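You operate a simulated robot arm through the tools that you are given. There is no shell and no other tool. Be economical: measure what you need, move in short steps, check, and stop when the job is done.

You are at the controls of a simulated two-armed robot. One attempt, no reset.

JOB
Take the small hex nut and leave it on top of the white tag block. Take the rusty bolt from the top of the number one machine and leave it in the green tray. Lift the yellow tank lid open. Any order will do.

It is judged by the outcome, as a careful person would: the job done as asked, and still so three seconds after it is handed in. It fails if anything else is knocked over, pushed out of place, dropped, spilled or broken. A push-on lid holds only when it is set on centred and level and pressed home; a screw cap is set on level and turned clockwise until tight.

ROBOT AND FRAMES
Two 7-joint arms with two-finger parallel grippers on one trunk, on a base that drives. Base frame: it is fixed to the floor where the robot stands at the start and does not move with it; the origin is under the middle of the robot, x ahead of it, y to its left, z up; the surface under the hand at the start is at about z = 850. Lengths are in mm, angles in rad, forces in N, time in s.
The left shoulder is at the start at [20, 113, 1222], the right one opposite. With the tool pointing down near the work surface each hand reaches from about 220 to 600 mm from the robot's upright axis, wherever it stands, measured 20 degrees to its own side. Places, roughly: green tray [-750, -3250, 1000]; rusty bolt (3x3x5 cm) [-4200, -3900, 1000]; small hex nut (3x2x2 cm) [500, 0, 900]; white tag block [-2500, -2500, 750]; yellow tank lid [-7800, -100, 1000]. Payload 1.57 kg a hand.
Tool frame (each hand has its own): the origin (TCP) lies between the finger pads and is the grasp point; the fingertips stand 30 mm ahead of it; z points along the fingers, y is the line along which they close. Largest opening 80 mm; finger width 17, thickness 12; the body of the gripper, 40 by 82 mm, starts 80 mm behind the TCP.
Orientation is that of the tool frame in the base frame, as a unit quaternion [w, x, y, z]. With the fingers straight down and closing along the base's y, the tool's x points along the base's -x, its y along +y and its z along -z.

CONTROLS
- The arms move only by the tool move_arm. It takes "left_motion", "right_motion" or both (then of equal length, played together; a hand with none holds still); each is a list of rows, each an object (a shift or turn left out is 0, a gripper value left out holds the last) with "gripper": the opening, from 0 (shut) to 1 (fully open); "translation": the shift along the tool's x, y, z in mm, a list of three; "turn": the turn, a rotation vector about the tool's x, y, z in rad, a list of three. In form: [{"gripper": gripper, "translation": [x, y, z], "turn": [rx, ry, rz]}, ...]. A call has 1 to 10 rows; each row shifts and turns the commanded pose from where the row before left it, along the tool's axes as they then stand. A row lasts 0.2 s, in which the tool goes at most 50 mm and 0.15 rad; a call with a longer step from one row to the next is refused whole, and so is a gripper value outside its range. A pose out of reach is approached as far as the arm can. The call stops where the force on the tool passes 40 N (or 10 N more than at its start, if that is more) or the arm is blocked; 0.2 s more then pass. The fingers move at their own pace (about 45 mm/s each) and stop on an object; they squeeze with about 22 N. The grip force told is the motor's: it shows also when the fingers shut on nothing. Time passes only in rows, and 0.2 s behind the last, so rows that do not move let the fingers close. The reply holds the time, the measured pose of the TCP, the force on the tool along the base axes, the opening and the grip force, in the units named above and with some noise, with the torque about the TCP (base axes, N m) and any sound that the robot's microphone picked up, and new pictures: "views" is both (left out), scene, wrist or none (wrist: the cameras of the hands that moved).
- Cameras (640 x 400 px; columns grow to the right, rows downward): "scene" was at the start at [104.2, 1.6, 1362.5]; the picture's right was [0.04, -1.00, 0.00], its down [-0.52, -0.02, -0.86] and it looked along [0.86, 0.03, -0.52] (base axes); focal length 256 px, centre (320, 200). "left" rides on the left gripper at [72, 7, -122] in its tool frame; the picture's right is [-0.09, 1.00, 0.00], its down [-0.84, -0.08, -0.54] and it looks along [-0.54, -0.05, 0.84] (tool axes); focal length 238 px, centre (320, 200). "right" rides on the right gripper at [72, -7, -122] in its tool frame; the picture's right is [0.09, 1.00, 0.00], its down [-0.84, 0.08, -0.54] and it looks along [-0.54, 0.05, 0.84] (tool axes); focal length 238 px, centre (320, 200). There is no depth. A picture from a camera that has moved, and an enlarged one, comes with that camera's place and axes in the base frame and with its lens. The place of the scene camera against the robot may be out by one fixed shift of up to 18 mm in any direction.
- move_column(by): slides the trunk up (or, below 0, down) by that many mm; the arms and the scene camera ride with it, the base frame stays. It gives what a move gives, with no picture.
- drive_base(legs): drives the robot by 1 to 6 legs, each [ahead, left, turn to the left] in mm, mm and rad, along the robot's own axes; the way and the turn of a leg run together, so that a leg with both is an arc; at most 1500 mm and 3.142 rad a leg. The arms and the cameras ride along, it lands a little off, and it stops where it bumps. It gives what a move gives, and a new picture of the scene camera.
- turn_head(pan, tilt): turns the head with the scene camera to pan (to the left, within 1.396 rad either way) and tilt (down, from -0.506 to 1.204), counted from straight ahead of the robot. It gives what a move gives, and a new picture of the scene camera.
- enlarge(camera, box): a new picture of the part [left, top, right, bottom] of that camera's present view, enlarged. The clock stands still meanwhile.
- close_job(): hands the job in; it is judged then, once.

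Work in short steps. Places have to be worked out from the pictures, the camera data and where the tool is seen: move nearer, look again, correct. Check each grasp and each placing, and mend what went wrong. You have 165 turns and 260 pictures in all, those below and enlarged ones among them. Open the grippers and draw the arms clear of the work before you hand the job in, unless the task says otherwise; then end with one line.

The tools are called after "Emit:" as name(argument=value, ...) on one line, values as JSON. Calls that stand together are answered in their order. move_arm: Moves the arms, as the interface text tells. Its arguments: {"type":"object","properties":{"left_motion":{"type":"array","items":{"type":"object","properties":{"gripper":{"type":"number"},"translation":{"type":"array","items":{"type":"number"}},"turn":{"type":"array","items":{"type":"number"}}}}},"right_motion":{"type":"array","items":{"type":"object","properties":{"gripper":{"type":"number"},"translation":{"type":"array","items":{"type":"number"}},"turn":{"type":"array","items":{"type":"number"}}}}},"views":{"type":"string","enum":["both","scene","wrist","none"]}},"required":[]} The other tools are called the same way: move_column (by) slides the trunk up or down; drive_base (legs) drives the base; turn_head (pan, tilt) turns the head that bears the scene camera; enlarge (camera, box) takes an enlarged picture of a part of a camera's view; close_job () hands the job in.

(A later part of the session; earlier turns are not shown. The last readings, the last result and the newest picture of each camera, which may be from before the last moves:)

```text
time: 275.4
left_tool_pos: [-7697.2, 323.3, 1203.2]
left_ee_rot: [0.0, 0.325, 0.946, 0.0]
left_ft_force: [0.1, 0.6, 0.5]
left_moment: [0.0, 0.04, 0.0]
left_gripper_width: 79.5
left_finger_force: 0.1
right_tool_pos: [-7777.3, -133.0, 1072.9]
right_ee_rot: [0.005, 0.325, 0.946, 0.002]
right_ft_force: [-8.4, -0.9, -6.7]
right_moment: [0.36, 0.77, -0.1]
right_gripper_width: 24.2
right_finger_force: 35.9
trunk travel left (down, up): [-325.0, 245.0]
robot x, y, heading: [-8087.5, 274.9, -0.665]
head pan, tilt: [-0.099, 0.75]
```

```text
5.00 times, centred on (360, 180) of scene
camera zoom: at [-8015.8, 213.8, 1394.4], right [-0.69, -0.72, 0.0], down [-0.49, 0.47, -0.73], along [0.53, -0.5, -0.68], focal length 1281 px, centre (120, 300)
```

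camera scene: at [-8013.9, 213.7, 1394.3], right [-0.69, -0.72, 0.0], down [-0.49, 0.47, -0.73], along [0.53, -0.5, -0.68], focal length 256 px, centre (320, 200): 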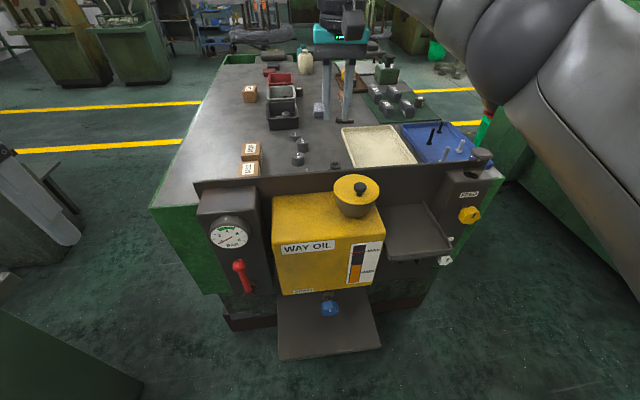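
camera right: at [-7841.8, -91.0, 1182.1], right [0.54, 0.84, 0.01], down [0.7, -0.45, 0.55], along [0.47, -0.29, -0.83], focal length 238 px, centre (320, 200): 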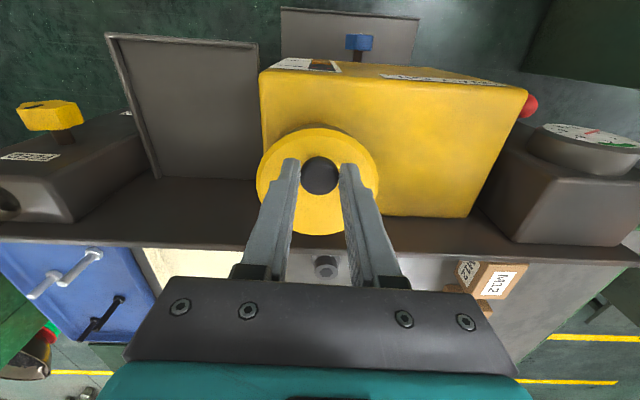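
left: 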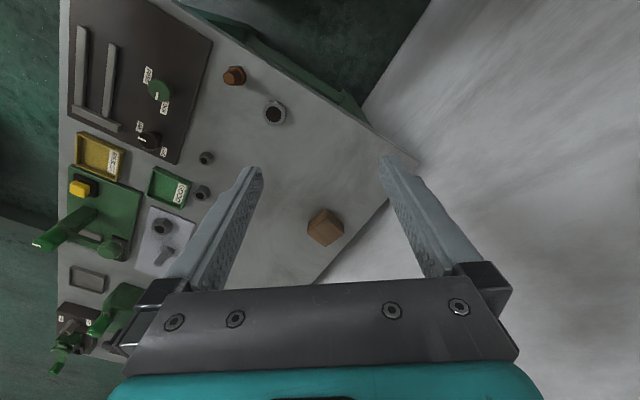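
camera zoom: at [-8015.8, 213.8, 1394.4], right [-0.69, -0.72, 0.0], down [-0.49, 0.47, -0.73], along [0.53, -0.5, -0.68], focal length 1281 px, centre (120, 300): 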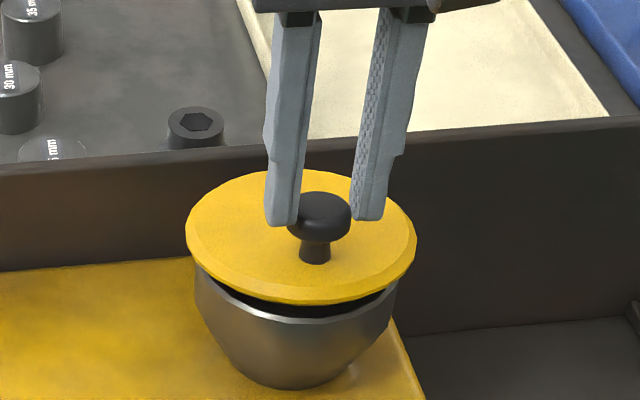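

It does hinge at the back; the gap opens at the front. The knob twists in my fingers, so I now tilt the hand along with the lid while continuing the arc.

Emit:
move_arm(right_motion=[{"translation": [-6.3, 0, -5.9], "turn": [0, 0.14, 0]}, {"translation": [-5.9, 0, -6.0], "turn": [0, 0.14, 0]}, {"translation": [-6, 0, -6.2], "turn": [0, 0.14, 0]}, {}], views="none")

Emit:
enlarge(camera="scene", box=[310, 140, 410, 220])

```text
time: 276.4
left_tool_pos: [-7695.8, 324.3, 1202.1]
left_ee_rot: [0.0, 0.325, 0.946, 0.0]
left_ft_force: [-0.1, 1.1, 0.9]
left_moment: [-0.01, -0.01, 0.01]
left_gripper_width: 80.2
left_finger_force: 0.0
right_tool_pos: [-7795.5, -130.2, 1072.6]
right_ee_rot: [-0.192, 0.317, 0.926, 0.07]
right_ft_force: [0.4, 0.8, 0.1]
right_moment: [-0.02, -0.01, -0.02]
right_gripper_width: 0.1
right_finger_force: 20.7
right hand out of reach, approached as far as the arm can: row 3
trunk travel left (down, up): [-325.0, 245.0]
robot x, y, heading: [-8086.7, 281.2, -0.661]
head pan, tilt: [-0.099, 0.75]
```

```text
5.00 times, centred on (360, 180) of scene
camera zoom: at [-8014.3, 215.1, 1394.4], right [-0.69, -0.72, 0.0], down [-0.49, 0.47, -0.73], along [0.53, -0.5, -0.68], focal length 1281 px, centre (120, 300)
```

zoom: 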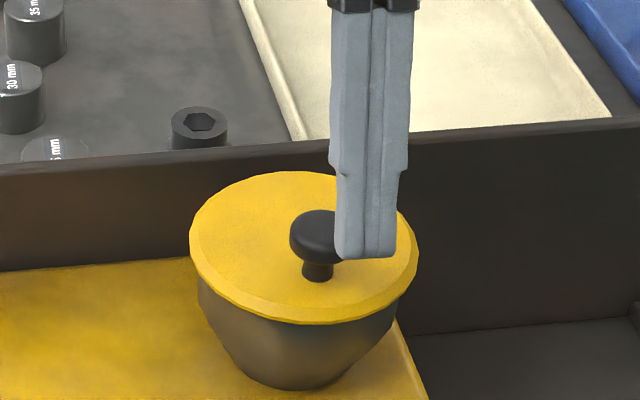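

The fingers slipped off and the lid fell shut again, unharmed. Better: grip with the fingers pointing forward-down first, so the hand can swing along with the lid. I lift off, open, and tilt the hand back.

Emit:
move_arm(right_motion=[{"translation": [0, 0, -45], "gripper": 0.6}, {"translation": [20, 0, -40]}, {"translation": [10, 0, 0], "turn": [0, -0.15, 0]}, {"translation": [10, 0, 0], "turn": [0, -0.15, 0]}, {"translation": [10, 0, 0], "turn": [0, -0.15, 0]}, {"turn": [0, -0.15, 0]}, {"turn": [0, -0.15, 0]}, {"turn": [0, -0.15, 0]}, {"turn": [0, -0.15, 0]}, {"turn": [0, -0.15, 0]}], views="both")

```text
time: 278.6
left_tool_pos: [-7697.8, 323.2, 1203.3]
left_ee_rot: [0.0, 0.324, 0.946, 0.001]
left_ft_force: [-0.5, 0.2, 0.4]
left_moment: [-0.04, -0.01, -0.01]
left_gripper_width: 80.0
left_finger_force: 0.1
right_tool_pos: [-7809.0, -119.0, 1161.1]
right_ee_rot: [0.367, 0.302, 0.871, -0.122]
right_ft_force: [0.2, 0.1, -0.4]
right_moment: [0.02, 0.01, 0.0]
right_gripper_width: 47.9
right_finger_force: 0.1
right hand out of reach, approached as far as the arm can: row 1, 2
trunk travel left (down, up): [-325.0, 245.0]
robot x, y, heading: [-8088.1, 281.3, -0.661]
head pan, tilt: [-0.099, 0.75]
camera scene: at [-8015.2, 214.5, 1394.4], right [-0.69, -0.72, 0.0], down [-0.49, 0.47, -0.73], along [0.53, -0.5, -0.68], focal length 256 px, centre (320, 200)
camera right: at [-7921.5, -38.7, 1196.0], right [0.56, 0.82, -0.06], down [0.2, -0.07, 0.98], along [0.8, -0.56, -0.21], focal length 238 px, centre (320, 200)
```

scene: 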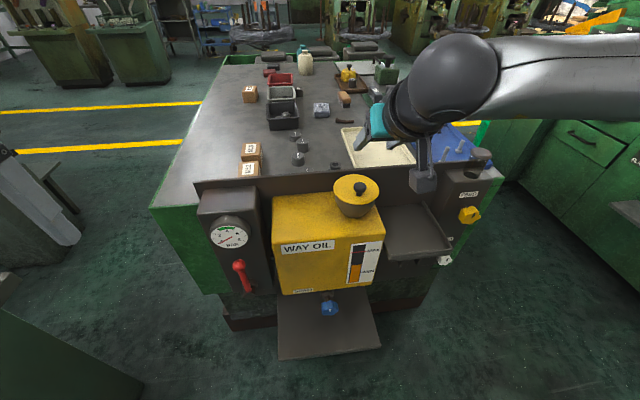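
right: 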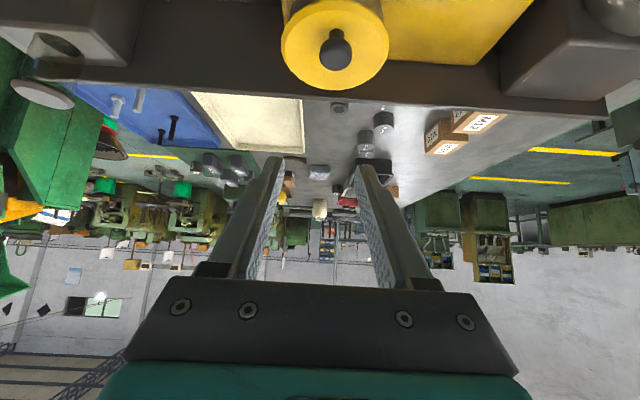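

The hand now points forward-down. I tilt 0.3 rad more and drive 40 mm nearer so the whole swing stays in reach.

Emit:
move_arm(right_motion=[{"turn": [0, -0.15, 0]}, {"turn": [0, -0.15, 0]}, {}], views="none")

Emit:
drive_base(legs=[[40, 0, 0]])

Emit:
enlarge(camera="right", box=[220, 0, 420, 140])

```text
time: 279.4
left_tool_pos: [-7695.7, 324.0, 1203.1]
left_ee_rot: [0.001, 0.324, 0.946, -0.001]
left_ft_force: [0.0, -0.3, -1.5]
left_moment: [0.0, 0.01, -0.03]
left_gripper_width: 80.3
left_finger_force: 0.0
right_tool_pos: [-7809.6, -119.9, 1162.2]
right_ee_rot: [0.492, 0.28, 0.808, -0.166]
right_ft_force: [0.0, -0.2, -0.4]
right_moment: [-0.01, -0.02, 0.02]
right_gripper_width: 48.0
right_finger_force: 0.0
trunk travel left (down, up): [-325.0, 245.0]
robot x, y, heading: [-8083.0, 279.8, -0.663]
head pan, tilt: [-0.099, 0.75]
```

```text
time: 280.2
left_tool_pos: [-7664.9, 297.3, 1203.4]
left_ee_rot: [0.0, 0.324, 0.946, 0.0]
left_ft_force: [0.2, -0.3, 0.3]
left_moment: [0.04, 0.07, 0.0]
left_gripper_width: 79.9
left_finger_force: 0.1
right_tool_pos: [-7776.5, -143.9, 1160.6]
right_ee_rot: [0.49, 0.281, 0.809, -0.166]
right_ft_force: [0.0, 0.4, -1.2]
right_moment: [0.0, -0.02, 0.0]
right_gripper_width: 47.9
right_finger_force: 0.1
trunk travel left (down, up): [-325.0, 245.0]
robot x, y, heading: [-8056.9, 252.2, -0.658]
head pan, tilt: [-0.099, 0.75]
camera scene: at [-7982.3, 189.1, 1394.3], right [-0.69, -0.72, 0.0], down [-0.49, 0.47, -0.73], along [0.53, -0.5, -0.68], focal length 256 px, centre (320, 200)
```

scene: 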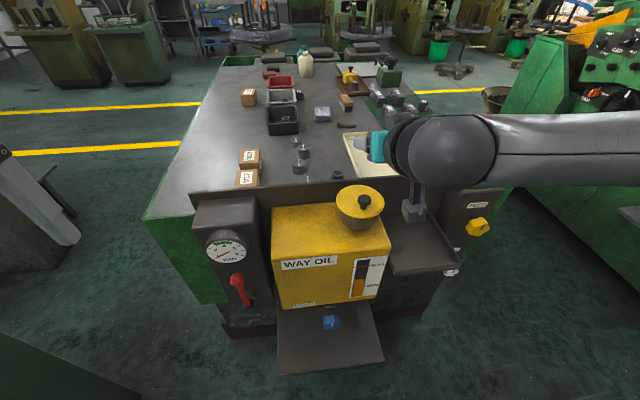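

```text
2.86 times, centred on (320, 70) of right
camera zoom: at [-7891.7, -61.6, 1153.3], right [0.58, 0.81, -0.07], down [-0.03, 0.11, 0.99], along [0.81, -0.57, 0.09], focal length 681 px, centre (320, 571)
```

zoom: 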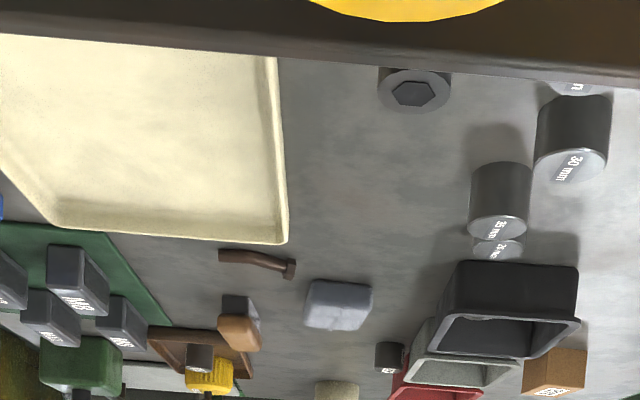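

I move the hand back and down to a pre-grasp point in line with the knob.

Emit:
move_arm(right_motion=[{"translation": [37.4, 2.8, -11.6]}, {"translation": [37.4, 2.8, -11.6]}, {"translation": [37.4, 2.8, -11.6]}, {}], views="both")

```text
time: 281.2
left_tool_pos: [-7665.1, 299.3, 1203.1]
left_ee_rot: [0.0, 0.325, 0.946, 0.0]
left_ft_force: [-0.5, -0.3, -0.8]
left_moment: [-0.01, -0.01, 0.0]
left_gripper_width: 80.0
left_finger_force: 0.0
right_tool_pos: [-7803.7, -119.3, 1125.9]
right_ee_rot: [0.49, 0.28, 0.808, -0.166]
right_ft_force: [0.1, -0.1, 0.4]
right_moment: [0.02, -0.03, 0.01]
right_gripper_width: 48.1
right_finger_force: 0.1
right hand out of reach, approached as far as the arm can: row 2, 3
trunk travel left (down, up): [-325.0, 245.0]
robot x, y, heading: [-8055.7, 256.3, -0.662]
head pan, tilt: [-0.099, 0.75]
camera scene: at [-7983.6, 190.1, 1394.4], right [-0.69, -0.72, 0.0], down [-0.49, 0.47, -0.73], along [0.53, -0.5, -0.68], focal length 256 px, centre (320, 200)
camera right: at [-7918.9, -37.0, 1119.0], right [0.58, 0.81, -0.07], down [-0.03, 0.11, 0.99], along [0.81, -0.57, 0.09], focal length 238 px, centre (320, 200)
```

scene: 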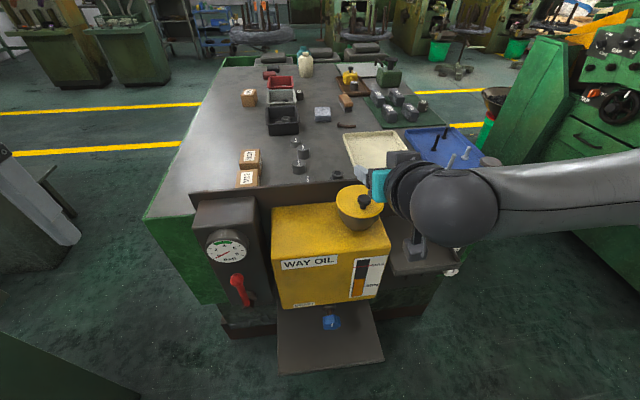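
right: 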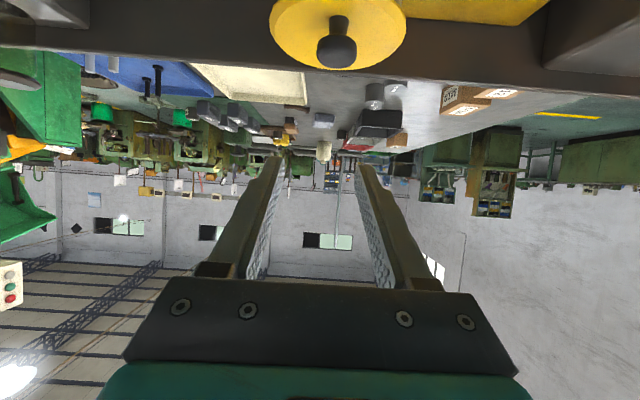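

The arm is folded too tightly here. Raising the trunk gives it room; I raise it 130 mm and try again.

Emit:
move_column(by=130)

Emit:
move_arm(right_motion=[{"translation": [28, 1, 15]}, {"translation": [30, 1, 15]}, {"translation": [30, 1, 15]}, {"translation": [30, 1, 15]}, {}], views="both")

```text
time: 282.8
left_tool_pos: [-7666.0, 298.8, 1332.7]
left_ee_rot: [0.0, 0.325, 0.946, 0.0]
left_ft_force: [-0.5, -0.3, 1.0]
left_moment: [0.01, -0.02, -0.01]
left_gripper_width: 80.2
left_finger_force: 0.1
right_tool_pos: [-7802.8, -119.9, 1256.2]
right_ee_rot: [0.49, 0.28, 0.808, -0.166]
right_ft_force: [0.2, -0.5, 0.4]
right_moment: [0.02, 0.01, 0.01]
right_gripper_width: 48.4
right_finger_force: 0.0
trunk travel left (down, up): [-455.0, 115.0]
robot x, y, heading: [-8055.7, 256.0, -0.66]
head pan, tilt: [-0.099, 0.75]
```

```text
time: 284.0
left_tool_pos: [-7665.6, 298.6, 1332.4]
left_ee_rot: [-0.001, 0.325, 0.946, 0.0]
left_ft_force: [0.1, -0.4, -0.5]
left_moment: [-0.03, -0.03, 0.02]
left_gripper_width: 79.7
left_finger_force: 0.0
right_tool_pos: [-7803.0, -120.5, 1255.1]
right_ee_rot: [0.49, 0.281, 0.808, -0.166]
right_ft_force: [0.1, -0.3, -0.5]
right_moment: [0.01, 0.02, -0.02]
right_gripper_width: 48.1
right_finger_force: 0.0
right hand out of reach, approached as far as the arm can: row 1, 2, 3, 4
trunk travel left (down, up): [-455.0, 115.0]
robot x, y, heading: [-8060.7, 251.6, -0.66]
head pan, tilt: [-0.099, 0.75]
camera scene: at [-7983.6, 190.1, 1524.4], right [-0.69, -0.72, 0.0], down [-0.49, 0.47, -0.73], along [0.53, -0.5, -0.68], focal length 256 px, centre (320, 200)
camera right: at [-7918.8, -37.1, 1249.0], right [0.58, 0.81, -0.07], down [-0.03, 0.11, 0.99], along [0.81, -0.57, 0.09], focal length 238 px, centre (320, 200)
```

scene: 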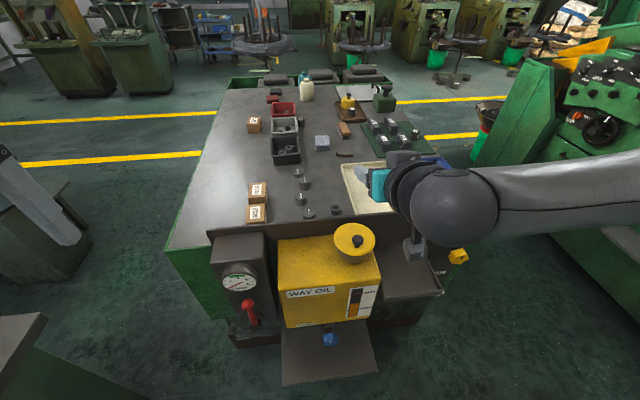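
right: 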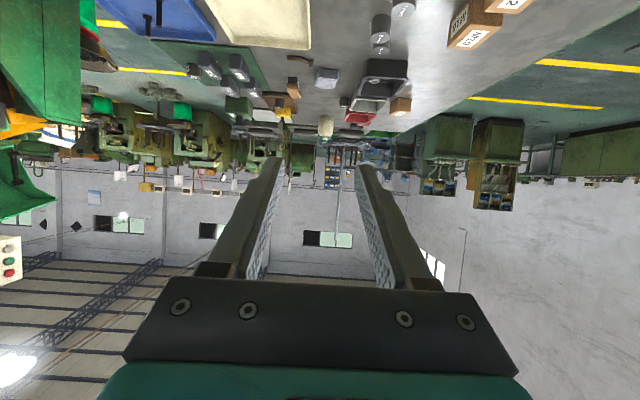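

This tilt only works with the hand higher relative to the shoulder. So I raise the hand first and then lower the trunk instead.

Emit:
move_arm(right_motion=[{"translation": [-38.4, 0, -20.2]}, {"translation": [-38.4, 0, -20.2]}, {"translation": [-38.4, 0, -20.2]}, {}], views="none")

```text
time: 285.0
left_tool_pos: [-7664.8, 299.1, 1333.0]
left_ee_rot: [0.0, 0.325, 0.946, 0.001]
left_ft_force: [0.4, -0.1, -0.4]
left_moment: [0.03, -0.02, -0.02]
left_gripper_width: 79.9
left_finger_force: 0.0
right_tool_pos: [-7804.0, -119.4, 1387.3]
right_ee_rot: [0.491, 0.279, 0.809, -0.165]
right_ft_force: [0.5, 0.2, 0.2]
right_moment: [0.01, -0.04, 0.08]
right_gripper_width: 48.1
right_finger_force: 0.0
trunk travel left (down, up): [-455.0, 115.0]
robot x, y, heading: [-8055.8, 256.3, -0.66]
head pan, tilt: [-0.099, 0.75]
```

Raised to z=1387. Now I lower the trunk by 230 mm.

Emit:
move_column(by=-230)

Emit:
move_arm(right_motion=[{"translation": [15, 1, -20]}, {"translation": [20, 1, -20]}, {"translation": [30, 1, 5]}, {}], views="both")

```text
time: 287.4
left_tool_pos: [-7666.1, 297.9, 1103.0]
left_ee_rot: [0.0, 0.325, 0.946, -0.001]
left_ft_force: [0.1, -0.8, -0.2]
left_moment: [-0.04, -0.01, -0.01]
left_gripper_width: 79.9
left_finger_force: 0.1
right_tool_pos: [-7804.7, -120.0, 1157.9]
right_ee_rot: [0.491, 0.28, 0.808, -0.166]
right_ft_force: [-0.8, -0.3, -0.1]
right_moment: [-0.01, 0.0, 0.02]
right_gripper_width: 48.2
right_finger_force: 0.1
trunk travel left (down, up): [-225.0, 345.0]
robot x, y, heading: [-8055.3, 252.7, -0.661]
head pan, tilt: [-0.099, 0.75]
```

```text
time: 288.4
left_tool_pos: [-7665.9, 297.7, 1104.0]
left_ee_rot: [0.0, 0.325, 0.946, 0.0]
left_ft_force: [0.5, 0.5, -1.0]
left_moment: [0.04, -0.02, 0.05]
left_gripper_width: 80.0
left_finger_force: 0.0
right_tool_pos: [-7803.1, -105.9, 1134.5]
right_ee_rot: [0.491, 0.28, 0.808, -0.166]
right_ft_force: [0.5, 0.5, 0.4]
right_moment: [0.01, 0.02, -0.02]
right_gripper_width: 48.1
right_finger_force: 0.0
right hand out of reach, approached as far as the arm can: row 1, 2, 3
trunk travel left (down, up): [-225.0, 345.0]
robot x, y, heading: [-8057.9, 256.9, -0.66]
head pan, tilt: [-0.099, 0.75]
camera scene: at [-7983.7, 190.1, 1294.4], right [-0.69, -0.72, 0.0], down [-0.49, 0.47, -0.73], along [0.53, -0.5, -0.68], focal length 256 px, centre (320, 200)
camera right: at [-7919.3, -24.0, 1128.3], right [0.58, 0.81, -0.07], down [-0.03, 0.11, 0.99], along [0.81, -0.57, 0.09], focal length 238 px, centre (320, 200)
```

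scene: 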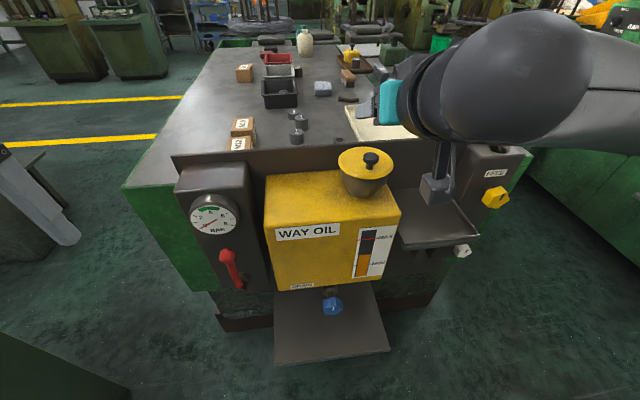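
right: 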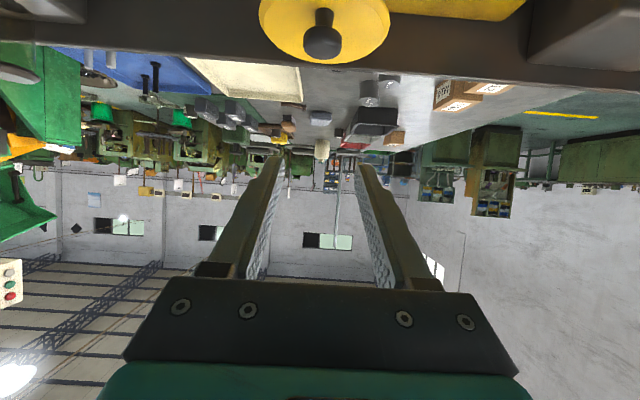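

Backward is the inner limit; I try straight down toward the knob instead (14 mm forward, 80 mm down).

Emit:
move_arm(right_motion=[{"translation": [-6.5, -5, 12.4]}, {"translation": [26.6, 0, 14]}, {"translation": [13.3, 0, 7]}, {}], views="wrist")

```text
time: 289.4
left_tool_pos: [-7663.5, 299.2, 1103.9]
left_ee_rot: [-0.001, 0.324, 0.946, 0.0]
left_ft_force: [-0.3, 0.1, -1.2]
left_moment: [-0.01, 0.0, 0.05]
left_gripper_width: 79.8
left_finger_force: 0.1
right_tool_pos: [-7795.0, -121.1, 1088.4]
right_ee_rot: [0.491, 0.279, 0.809, -0.164]
right_ft_force: [0.7, 0.2, 1.0]
right_moment: [0.0, 0.02, 0.02]
right_gripper_width: 48.3
right_finger_force: 0.0
trunk travel left (down, up): [-225.0, 345.0]
robot x, y, heading: [-8055.5, 253.1, -0.655]
head pan, tilt: [-0.099, 0.75]
camera right: at [-7910.5, -37.4, 1082.1], right [0.58, 0.81, -0.07], down [-0.03, 0.11, 0.99], along [0.81, -0.57, 0.09], focal length 238 px, centre (320, 200)
```

right: 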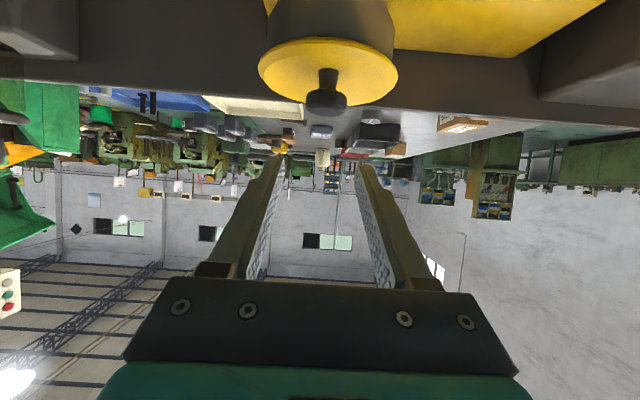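

Descending works. The knob's centre seems at z≈1033, 4 mm to the left. I go down 40 mm more onto it.

Emit:
move_arm(right_motion=[{"translation": [17.7, 3.5, 9.3]}, {"translation": [10.6, 0, 5.6]}, {"translation": [7, 0, 3.7]}, {}], views="wrist")

Emit:
enlarge(camera="scene", box=[310, 110, 430, 210])

```text
time: 290.4
left_tool_pos: [-7664.5, 298.7, 1102.0]
left_ee_rot: [0.0, 0.324, 0.946, 0.0]
left_ft_force: [0.1, -0.2, 0.4]
left_moment: [-0.02, -0.01, 0.01]
left_gripper_width: 79.9
left_finger_force: 0.1
right_tool_pos: [-7793.3, -118.3, 1050.8]
right_ee_rot: [0.491, 0.28, 0.808, -0.166]
right_ft_force: [1.2, -0.1, 0.1]
right_moment: [0.0, 0.0, -0.02]
right_gripper_width: 48.0
right_finger_force: 0.2
trunk travel left (down, up): [-225.0, 345.0]
robot x, y, heading: [-8056.9, 255.2, -0.666]
head pan, tilt: [-0.099, 0.75]
camera right: at [-7908.3, -35.5, 1043.3], right [0.58, 0.81, -0.07], down [-0.03, 0.11, 0.99], along [0.81, -0.57, 0.09], focal length 238 px, centre (320, 200)
```

right: 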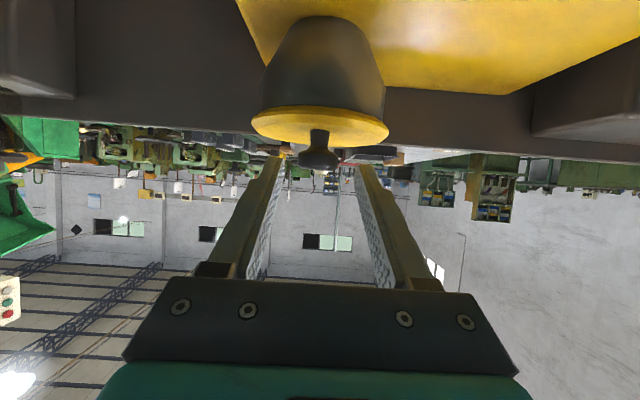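

```text
4.00 times, centred on (370, 160) of scene
camera zoom: at [-7983.6, 190.1, 1294.4], right [-0.69, -0.72, 0.0], down [-0.49, 0.47, -0.73], along [0.53, -0.5, -0.68], focal length 1025 px, centre (120, 360)
```

zoom: 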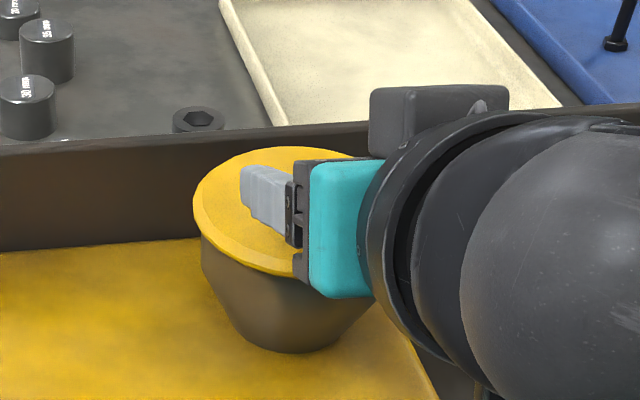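

The knob's centre is ~10 mm below the finger axis, with the lid surface near z=1012. I lower 9 mm more and grip.

Emit:
move_arm(right_motion=[{"translation": [4, -0.5, 2.1]}, {"translation": [4, -0.5, 2.1]}, {}], views="none")

Emit:
enlarge(camera="right", box=[220, 90, 420, 230])

```text
time: 291.2
left_tool_pos: [-7664.2, 298.1, 1102.6]
left_ee_rot: [0.0, 0.324, 0.946, 0.001]
left_ft_force: [0.1, 0.7, -0.4]
left_moment: [0.01, 0.0, 0.0]
left_gripper_width: 80.0
left_finger_force: 0.1
right_tool_pos: [-7794.2, -118.7, 1039.2]
right_ee_rot: [0.491, 0.281, 0.808, -0.166]
right_ft_force: [-0.6, 0.2, 0.6]
right_moment: [0.02, 0.05, 0.0]
right_gripper_width: 48.1
right_finger_force: 0.2
trunk travel left (down, up): [-225.0, 345.0]
robot x, y, heading: [-8059.2, 252.1, -0.66]
head pan, tilt: [-0.099, 0.75]
```

```text
2.86 times, centred on (320, 160) of right
camera zoom: at [-7908.9, -36.5, 1033.4], right [0.58, 0.81, -0.07], down [-0.03, 0.11, 0.99], along [0.81, -0.57, 0.09], focal length 681 px, centre (320, 314)
```

zoom: 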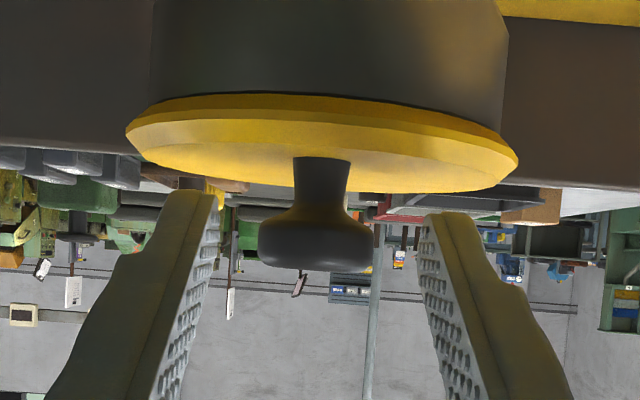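

The knob sits squarely between the finger pads. I close on it.

Emit:
move_arm(right_motion=[{"gripper": 0.2}, {"gripper": 0.1}, {"gripper": 0}, {}, {}], views="none")

Emit:
move_arm(right_motion=[{"translation": [-6.4, 0, -0.9], "turn": [0, 0.07, 0]}, {"translation": [-6.4, 0, -0.9], "turn": [0, 0.07, 0]}, {}], views="wrist")

```text
time: 292.4
left_tool_pos: [-7665.6, 299.9, 1103.0]
left_ee_rot: [0.001, 0.325, 0.946, 0.0]
left_ft_force: [0.0, -0.4, 0.8]
left_moment: [0.0, -0.01, -0.01]
left_gripper_width: 79.9
left_finger_force: 0.0
right_tool_pos: [-7794.2, -119.4, 1040.5]
right_ee_rot: [0.49, 0.281, 0.808, -0.167]
right_ft_force: [-2.8, -2.4, -0.1]
right_moment: [-0.05, 0.08, -0.16]
right_gripper_width: 26.9
right_finger_force: 38.0
trunk travel left (down, up): [-225.0, 345.0]
robot x, y, heading: [-8055.0, 256.5, -0.662]
head pan, tilt: [-0.099, 0.75]
```

```text
time: 293.2
left_tool_pos: [-7664.6, 297.4, 1103.8]
left_ee_rot: [0.0, 0.325, 0.946, 0.0]
left_ft_force: [0.8, 0.0, 0.3]
left_moment: [0.03, -0.01, 0.0]
left_gripper_width: 80.1
left_finger_force: 0.1
right_tool_pos: [-7790.0, -123.3, 1053.2]
right_ee_rot: [0.434, 0.291, 0.84, -0.146]
right_ft_force: [5.6, -9.9, 1.3]
right_moment: [-0.58, -0.57, -0.13]
right_gripper_width: 26.9
right_finger_force: 38.1
trunk travel left (down, up): [-225.0, 345.0]
robot x, y, heading: [-8054.6, 255.3, -0.66]
head pan, tilt: [-0.099, 0.75]
camera right: at [-7904.5, -40.8, 1066.6], right [0.57, 0.82, -0.07], down [0.08, 0.03, 1.0], along [0.82, -0.58, -0.05], focal length 238 px, centre (320, 200)
```

right: 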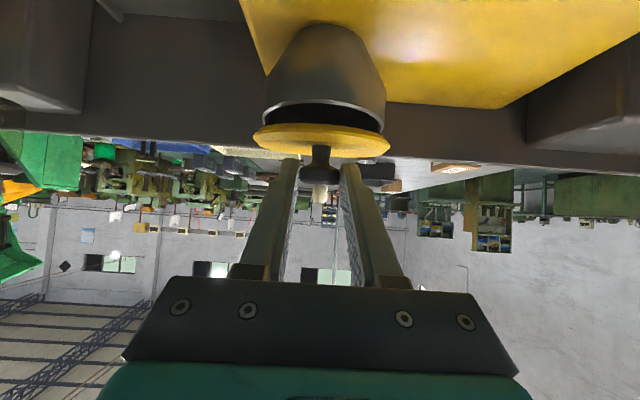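

The lid lifts with a firm grip. The force says: a bit more forward and a bit less turn. I continue so.

Emit:
move_arm(right_motion=[{"translation": [-6.8, 0, 1.2], "turn": [0, 0.045, 0]}, {"translation": [-6.8, 0, 0.6], "turn": [0, 0.045, 0]}, {}], views="none")

```text
time: 294.0
left_tool_pos: [-7667.8, 299.5, 1104.2]
left_ee_rot: [0.001, 0.324, 0.946, 0.0]
left_ft_force: [-0.2, 0.1, 0.0]
left_moment: [-0.01, 0.0, -0.03]
left_gripper_width: 80.1
left_finger_force: 0.0
right_tool_pos: [-7785.2, -125.6, 1063.0]
right_ee_rot: [0.393, 0.297, 0.86, -0.132]
right_ft_force: [-15.7, 3.9, 4.3]
right_moment: [0.2, 0.42, -0.13]
right_gripper_width: 26.9
right_finger_force: 37.8
trunk travel left (down, up): [-225.0, 345.0]
robot x, y, heading: [-8052.0, 258.5, -0.662]
head pan, tilt: [-0.099, 0.75]
```

Slightly overdone; the truth is between. I continue with a corrected step.

Emit:
move_arm(right_motion=[{"translation": [-5.6, 0, -1.6], "turn": [0, 0.08, 0]}, {"translation": [-6.2, 0, -1.0], "turn": [0, 0.08, 0]}, {}], views="wrist")

```text
time: 294.8
left_tool_pos: [-7666.2, 299.2, 1102.9]
left_ee_rot: [0.001, 0.325, 0.946, 0.0]
left_ft_force: [-0.6, -0.4, -0.5]
left_moment: [0.03, -0.03, -0.02]
left_gripper_width: 80.2
left_finger_force: 0.1
right_tool_pos: [-7777.9, -132.3, 1075.8]
right_ee_rot: [0.327, 0.308, 0.887, -0.108]
right_ft_force: [-1.3, -4.3, 10.2]
right_moment: [-0.6, -0.62, -0.11]
right_gripper_width: 27.1
right_finger_force: 37.6
trunk travel left (down, up): [-225.0, 345.0]
robot x, y, heading: [-8057.0, 259.2, -0.662]
head pan, tilt: [-0.099, 0.75]
camera right: at [-7887.0, -54.5, 1122.7], right [0.56, 0.83, -0.05], down [0.27, -0.12, 0.96], along [0.78, -0.55, -0.29], focal length 238 px, centre (320, 200)
```

right: 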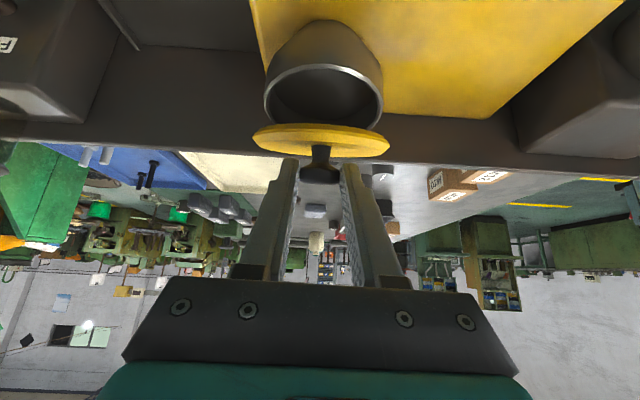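

Going well: the lid is well open and gripped. I continue the arc.

Emit:
move_arm(right_motion=[{"translation": [-7, 0, -1.5], "turn": [0, 0.06, 0]}, {"translation": [-6.4, 0, -0.8], "turn": [0, 0.065, 0]}, {"translation": [-6.4, 0, -0.8], "turn": [0, 0.07, 0]}, {}], views="none")

```text
time: 295.8
left_tool_pos: [-7666.3, 300.5, 1103.1]
left_ee_rot: [0.001, 0.325, 0.946, 0.0]
left_ft_force: [-0.1, -0.5, -0.4]
left_moment: [0.0, 0.03, -0.01]
left_gripper_width: 79.8
left_finger_force: 0.0
right_tool_pos: [-7767.4, -140.0, 1088.8]
right_ee_rot: [0.239, 0.316, 0.915, -0.079]
right_ft_force: [2.7, -3.1, 13.7]
right_moment: [-0.78, -0.99, -0.04]
right_gripper_width: 26.9
right_finger_force: 37.6
trunk travel left (down, up): [-225.0, 345.0]
robot x, y, heading: [-8056.5, 256.6, -0.662]
head pan, tilt: [-0.099, 0.75]
```

Up-force and torque say the hand is turned ahead of the lid and slightly low. I go on with more rise and less turn.

Emit:
move_arm(right_motion=[{"translation": [-5.7, 0, -1.2], "turn": [0, 0.03, 0]}, {"translation": [-5.7, 0, -1.0], "turn": [0, 0.03, 0]}, {"translation": [-5.7, 0, -1.0], "turn": [0, 0.04, 0]}, {}], views="wrist")

```text
time: 296.8
left_tool_pos: [-7666.0, 301.1, 1102.1]
left_ee_rot: [0.0, 0.325, 0.946, 0.0]
left_ft_force: [0.9, -0.3, -0.6]
left_moment: [-0.01, 0.0, 0.01]
left_gripper_width: 79.8
left_finger_force: 0.3
right_tool_pos: [-7757.7, -147.7, 1095.4]
right_ee_rot: [0.187, 0.317, 0.928, -0.061]
right_ft_force: [-9.7, 10.8, -0.7]
right_moment: [0.89, 1.0, 0.04]
right_gripper_width: 27.1
right_finger_force: 37.2
trunk travel left (down, up): [-225.0, 345.0]
robot x, y, heading: [-8054.4, 254.9, -0.658]
head pan, tilt: [-0.099, 0.75]
camera right: at [-7852.0, -81.8, 1181.2], right [0.54, 0.84, -0.03], down [0.49, -0.29, 0.82], along [0.68, -0.46, -0.57], focal length 238 px, centre (320, 200)
```

right: 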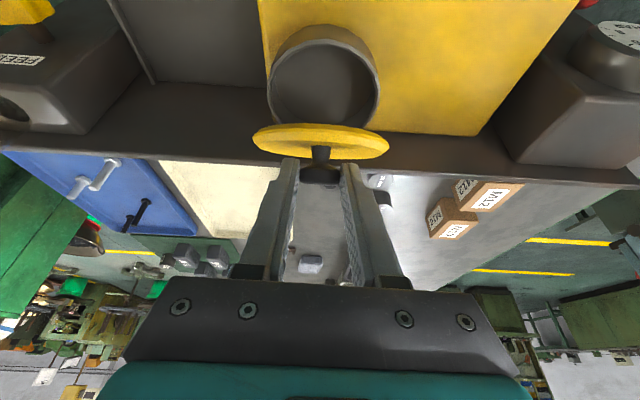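

The swing fits a hinge radius of ~72 mm, with the lid at ~0.82 rad and my hand lagging 0.12 rad. I advance to 1.0 rad with full co-rotation.

Emit:
move_arm(right_motion=[{"translation": [-5.5, 0, 0.2], "turn": [0, 0.1, 0]}, {"translation": [-6.6, 0, -0.4], "turn": [0, 0.1, 0]}, {"translation": [-6.5, 0, -1.0], "turn": [0, 0.1, 0]}, {}], views="none")

```text
time: 297.8
left_tool_pos: [-7663.7, 299.5, 1102.2]
left_ee_rot: [0.0, 0.324, 0.946, -0.001]
left_ft_force: [0.4, 0.1, 0.4]
left_moment: [-0.02, 0.01, 0.0]
left_gripper_width: 80.2
left_finger_force: 0.0
right_tool_pos: [-7740.9, -160.1, 1106.2]
right_ee_rot: [0.053, 0.324, 0.944, -0.013]
right_ft_force: [10.4, -3.4, 9.1]
right_moment: [-0.74, -1.13, -0.02]
right_gripper_width: 26.7
right_finger_force: 38.1
trunk travel left (down, up): [-225.0, 345.0]
robot x, y, heading: [-8055.2, 255.2, -0.661]
head pan, tilt: [-0.099, 0.75]
```

Good; nearly upright hand now. I push on forward to about 1.3 rad with slower turn.

Emit:
move_arm(right_motion=[{"translation": [-6, 0, 0.6], "turn": [0, 0.03, 0]}, {"translation": [-6, 0, 0.3], "turn": [0, 0.05, 0]}, {"translation": [-6, 0, 0], "turn": [0, 0.06, 0]}, {"translation": [-6, 0, 0], "turn": [0, 0.06, 0]}, {}], views="both")

```text
time: 299.0
left_tool_pos: [-7666.9, 302.1, 1104.6]
left_ee_rot: [0.001, 0.324, 0.946, 0.0]
left_ft_force: [-0.1, 0.6, -0.3]
left_moment: [0.06, 0.0, -0.02]
left_gripper_width: 79.7
left_finger_force: 0.1
right_tool_pos: [-7725.8, -171.0, 1108.4]
right_ee_rot: [-0.042, 0.323, 0.945, 0.018]
right_ft_force: [-4.2, 8.0, 28.7]
right_moment: [0.3, 0.2, 0.08]
right_gripper_width: 27.1
right_finger_force: 37.8
trunk travel left (down, up): [-225.0, 345.0]
robot x, y, heading: [-8055.4, 258.2, -0.663]
head pan, tilt: [-0.099, 0.75]
camera scene: at [-7985.5, 193.0, 1294.8], right [-0.69, -0.72, 0.0], down [-0.49, 0.47, -0.73], along [0.53, -0.51, -0.68], focal length 256 px, centre (320, 200)
camera right: at [-7777.3, -139.4, 1237.8], right [0.54, 0.84, 0.01], down [0.74, -0.48, 0.46], along [0.4, -0.24, -0.89], focal length 238 px, centre (320, 200)
```

scene: 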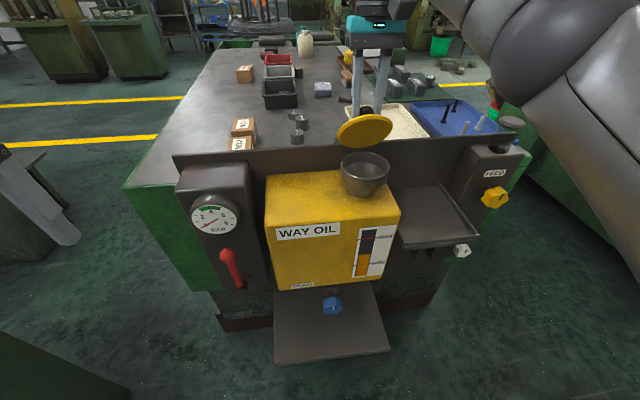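
right: 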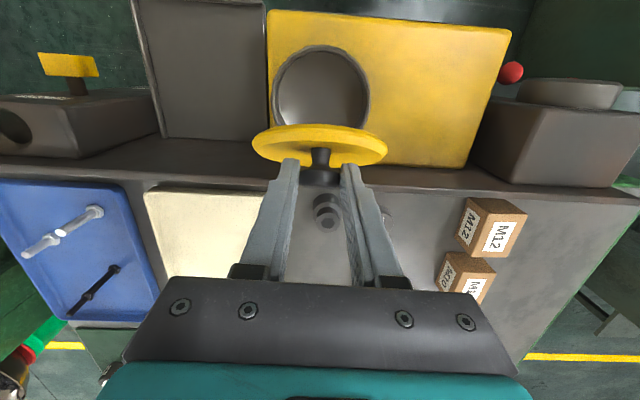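

Force up of 29 N: I ease the hand up 3 mm and re-read.

Emit:
move_arm(right_motion=[{"translation": [0, 0, -3]}, {}], views="none")

Emit:
enlarge(camera="scene", box=[320, 80, 440, 200])

```text
time: 299.6
left_tool_pos: [-7667.4, 301.3, 1103.7]
left_ee_rot: [0.003, 0.325, 0.946, -0.001]
left_ft_force: [0.1, 0.5, 1.3]
left_moment: [-0.02, 0.02, 0.0]
left_gripper_width: 80.0
left_finger_force: 0.1
right_tool_pos: [-7725.1, -172.4, 1109.8]
right_ee_rot: [-0.044, 0.325, 0.945, 0.018]
right_ft_force: [-5.7, 12.5, 16.6]
right_moment: [0.66, 0.65, 0.03]
right_gripper_width: 27.1
right_finger_force: 38.4
trunk travel left (down, up): [-225.0, 345.0]
robot x, y, heading: [-8058.0, 255.2, -0.66]
head pan, tilt: [-0.099, 0.75]
```

```text
3.33 times, centred on (380, 140) of scene
camera zoom: at [-7985.0, 192.8, 1294.6], right [-0.69, -0.72, 0.0], down [-0.49, 0.47, -0.73], along [0.53, -0.51, -0.68], focal length 854 px, centre (120, 400)
```

zoom: 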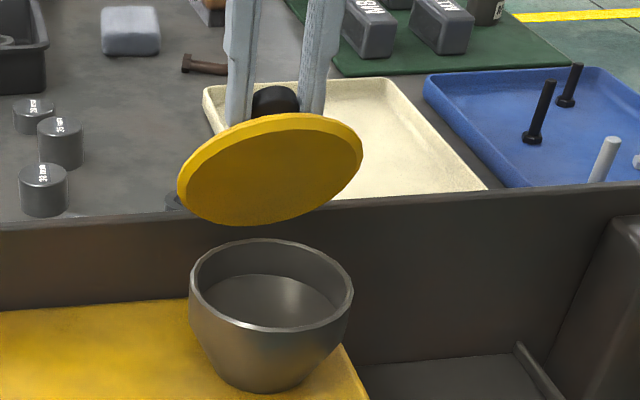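

The lid is ~75° open. Forces call for a little more rise and turn; I adjust and go on.

Emit:
move_arm(right_motion=[{"translation": [0, 0, -2], "turn": [0, 0.05, 0]}, {"translation": [-2, 0, -1], "turn": [0, 0.05, 0]}, {}], views="none")

```text
time: 300.4
left_tool_pos: [-7664.1, 297.4, 1102.2]
left_ee_rot: [-0.001, 0.325, 0.946, 0.0]
left_ft_force: [-0.4, 0.5, 0.4]
left_moment: [0.02, 0.01, -0.03]
left_gripper_width: 80.0
left_finger_force: 0.0
right_tool_pos: [-7724.0, -171.8, 1108.3]
right_ee_rot: [-0.091, 0.325, 0.941, 0.035]
right_ft_force: [14.6, -2.5, -15.7]
right_moment: [-0.54, -1.0, -0.13]
right_gripper_width: 26.9
right_finger_force: 37.7
right hand out of reach, approached as far as the arm can: row 2
trunk travel left (down, up): [-225.0, 345.0]
robot x, y, heading: [-8056.4, 252.4, -0.661]
head pan, tilt: [-0.099, 0.75]
```

I'm at the reach limit with the lid near its top point. I let the hand turn back upright (the knob can pivot between the pads) while moving the knob on forward.

Emit:
move_arm(right_motion=[{"translation": [-4.6, 0, 0.3], "turn": [0, -0.07, 0]}, {"translation": [-4.6, 0, 0.7], "turn": [0, -0.07, 0]}, {"translation": [-4.6, 0, 1.2], "turn": [0, -0.06, 0]}, {}], views="none")

Emit:
enlarge(camera="scene", box=[320, 80, 440, 200])

```text
time: 301.4
left_tool_pos: [-7666.9, 300.9, 1103.1]
left_ee_rot: [0.002, 0.325, 0.946, 0.0]
left_ft_force: [0.6, -0.3, 0.3]
left_moment: [0.02, -0.02, -0.01]
left_gripper_width: 79.8
left_finger_force: 0.1
right_tool_pos: [-7720.0, -173.5, 1111.4]
right_ee_rot: [0.004, 0.324, 0.946, 0.003]
right_ft_force: [-7.5, 12.2, 11.2]
right_moment: [0.9, 0.94, 0.02]
right_gripper_width: 27.0
right_finger_force: 37.7
trunk travel left (down, up): [-225.0, 345.0]
robot x, y, heading: [-8057.2, 253.3, -0.664]
head pan, tilt: [-0.099, 0.75]
```

```text
3.33 times, centred on (380, 140) of scene
camera zoom: at [-7985.0, 192.4, 1294.8], right [-0.69, -0.72, 0.0], down [-0.49, 0.47, -0.73], along [0.53, -0.51, -0.68], focal length 854 px, centre (120, 400)
```

zoom: 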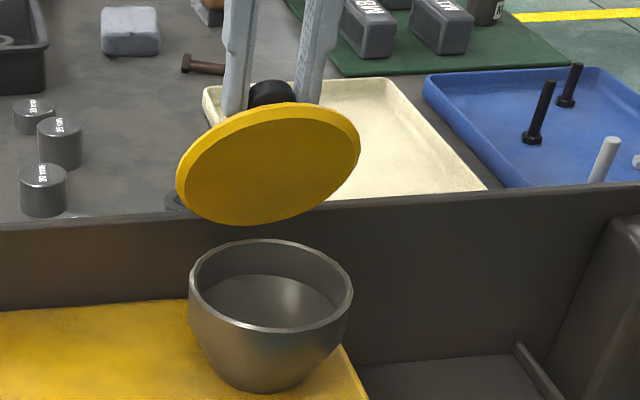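

The lid is nearer vertical and still gripped. I push forward 15 mm more.

Emit:
move_arm(right_motion=[{"translation": [-5, 0, -0.5]}, {"translation": [-5, 0, 0]}, {"translation": [-5, 0, 0.5]}, {}], views="none")

Emit:
enlarge(camera="scene", box=[320, 80, 440, 200])

```text
time: 302.4
left_tool_pos: [-7666.7, 300.3, 1103.7]
left_ee_rot: [0.001, 0.325, 0.946, 0.0]
left_ft_force: [0.2, -0.6, -0.1]
left_moment: [0.01, -0.02, 0.01]
left_gripper_width: 80.0
left_finger_force: 0.1
right_tool_pos: [-7707.9, -183.2, 1109.2]
right_ee_rot: [0.004, 0.325, 0.946, 0.001]
right_ft_force: [-5.0, 11.8, 16.8]
right_moment: [0.88, 0.85, -0.05]
right_gripper_width: 27.0
right_finger_force: 37.6
trunk travel left (down, up): [-225.0, 345.0]
robot x, y, heading: [-8060.4, 256.4, -0.662]
head pan, tilt: [-0.099, 0.75]
```

```text
3.33 times, centred on (380, 140) of scene
camera zoom: at [-7984.9, 192.6, 1294.7], right [-0.69, -0.72, 0.0], down [-0.49, 0.47, -0.73], along [0.53, -0.51, -0.68], focal length 854 px, centre (120, 400)
```

zoom: 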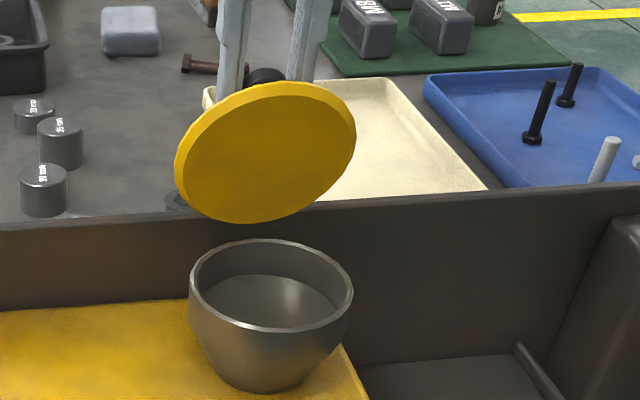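

Continuing forward another 15 mm.

Emit:
move_arm(right_motion=[{"translation": [-5, 0, 0]}, {"translation": [-5, 0, 0.5]}, {"translation": [-5, 0, 1]}, {}], views="none")

Emit:
enlarge(camera="scene", box=[320, 80, 440, 200])

```text
time: 303.4
left_tool_pos: [-7666.0, 300.5, 1103.2]
left_ee_rot: [0.001, 0.324, 0.946, 0.0]
left_ft_force: [0.8, -1.3, -0.3]
left_moment: [-0.01, 0.02, 0.03]
left_gripper_width: 79.9
left_finger_force: 0.1
right_tool_pos: [-7695.1, -192.3, 1106.7]
right_ee_rot: [0.002, 0.324, 0.946, 0.003]
right_ft_force: [-4.2, 14.8, 0.4]
right_moment: [0.9, 0.93, -0.06]
right_gripper_width: 26.9
right_finger_force: 37.7
trunk travel left (down, up): [-225.0, 345.0]
robot x, y, heading: [-8053.8, 253.2, -0.662]
head pan, tilt: [-0.099, 0.75]
```

```text
3.33 times, centred on (380, 140) of scene
camera zoom: at [-7984.2, 192.1, 1294.5], right [-0.69, -0.72, 0.0], down [-0.49, 0.47, -0.73], along [0.53, -0.51, -0.68], focal length 854 px, centre (120, 400)
```

zoom: 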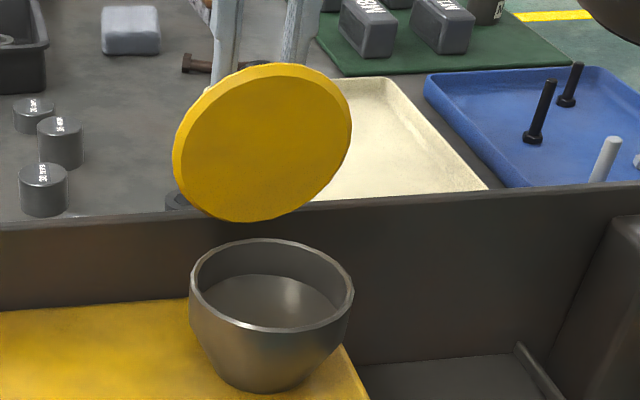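

By its shape in the picture the lid is now past vertical (~107°). I go on a bit, forward and down, to meet its stop.

Emit:
move_arm(right_motion=[{"translation": [-5, 0, 1.5]}, {"translation": [-5, 0, 2]}, {"translation": [-4, 0, 2.5]}, {}], views="none")

Emit:
enlarge(camera="scene", box=[320, 80, 440, 200])

```text
time: 304.4
left_tool_pos: [-7665.7, 302.3, 1104.1]
left_ee_rot: [0.001, 0.325, 0.946, 0.0]
left_ft_force: [0.4, 0.1, 0.4]
left_moment: [0.04, 0.04, 0.04]
left_gripper_width: 79.9
left_finger_force: 0.2
right_tool_pos: [-7694.2, -194.9, 1104.5]
right_ee_rot: [0.008, 0.324, 0.946, 0.002]
right_ft_force: [4.6, 10.6, 26.0]
right_moment: [0.78, 0.51, -0.1]
right_gripper_width: 27.1
right_finger_force: 38.0
right hand out of reach, approached as far as the arm can: row 1, 2, 3
trunk travel left (down, up): [-225.0, 345.0]
robot x, y, heading: [-8057.8, 254.6, -0.658]
head pan, tilt: [-0.099, 0.75]
```

```text
3.33 times, centred on (380, 140) of scene
camera zoom: at [-7984.2, 193.1, 1294.9], right [-0.69, -0.72, 0.0], down [-0.49, 0.47, -0.73], along [0.53, -0.51, -0.68], focal length 854 px, centre (120, 400)
```

zoom: 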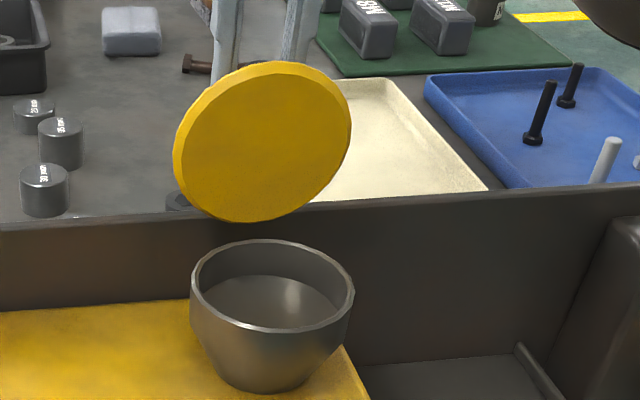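

At the reach limit, with the lid ~108° open, past its balance. I ease the load, then open the fingers.

Emit:
move_arm(right_motion=[{"translation": [0, 0, -2]}, {"gripper": 0.5}, {"gripper": 0.75}, {}, {}], views="none")

Emit:
enlarge(camera="scene", box=[320, 80, 440, 200])

```text
time: 305.6
left_tool_pos: [-7665.1, 299.1, 1103.0]
left_ee_rot: [0.0, 0.324, 0.946, 0.0]
left_ft_force: [0.3, 1.0, 0.6]
left_moment: [-0.02, 0.02, 0.03]
left_gripper_width: 80.2
left_finger_force: 0.1
right_tool_pos: [-7694.5, -198.4, 1104.3]
right_ee_rot: [0.004, 0.326, 0.945, 0.003]
right_ft_force: [0.5, -0.6, -0.2]
right_moment: [-0.03, 0.01, 0.02]
right_gripper_width: 60.1
right_finger_force: 0.1
trunk travel left (down, up): [-225.0, 345.0]
robot x, y, heading: [-8055.5, 254.4, -0.664]
head pan, tilt: [-0.099, 0.75]
```

```text
3.33 times, centred on (380, 140) of scene
camera zoom: at [-7983.6, 190.0, 1294.4], right [-0.69, -0.72, 0.0], down [-0.49, 0.47, -0.73], along [0.53, -0.5, -0.68], focal length 854 px, centre (120, 400)
```

zoom: 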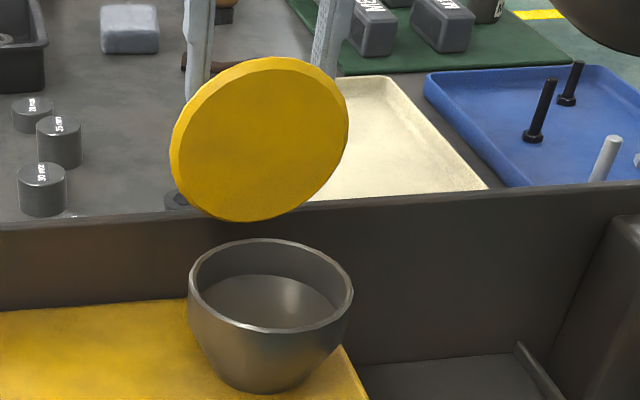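

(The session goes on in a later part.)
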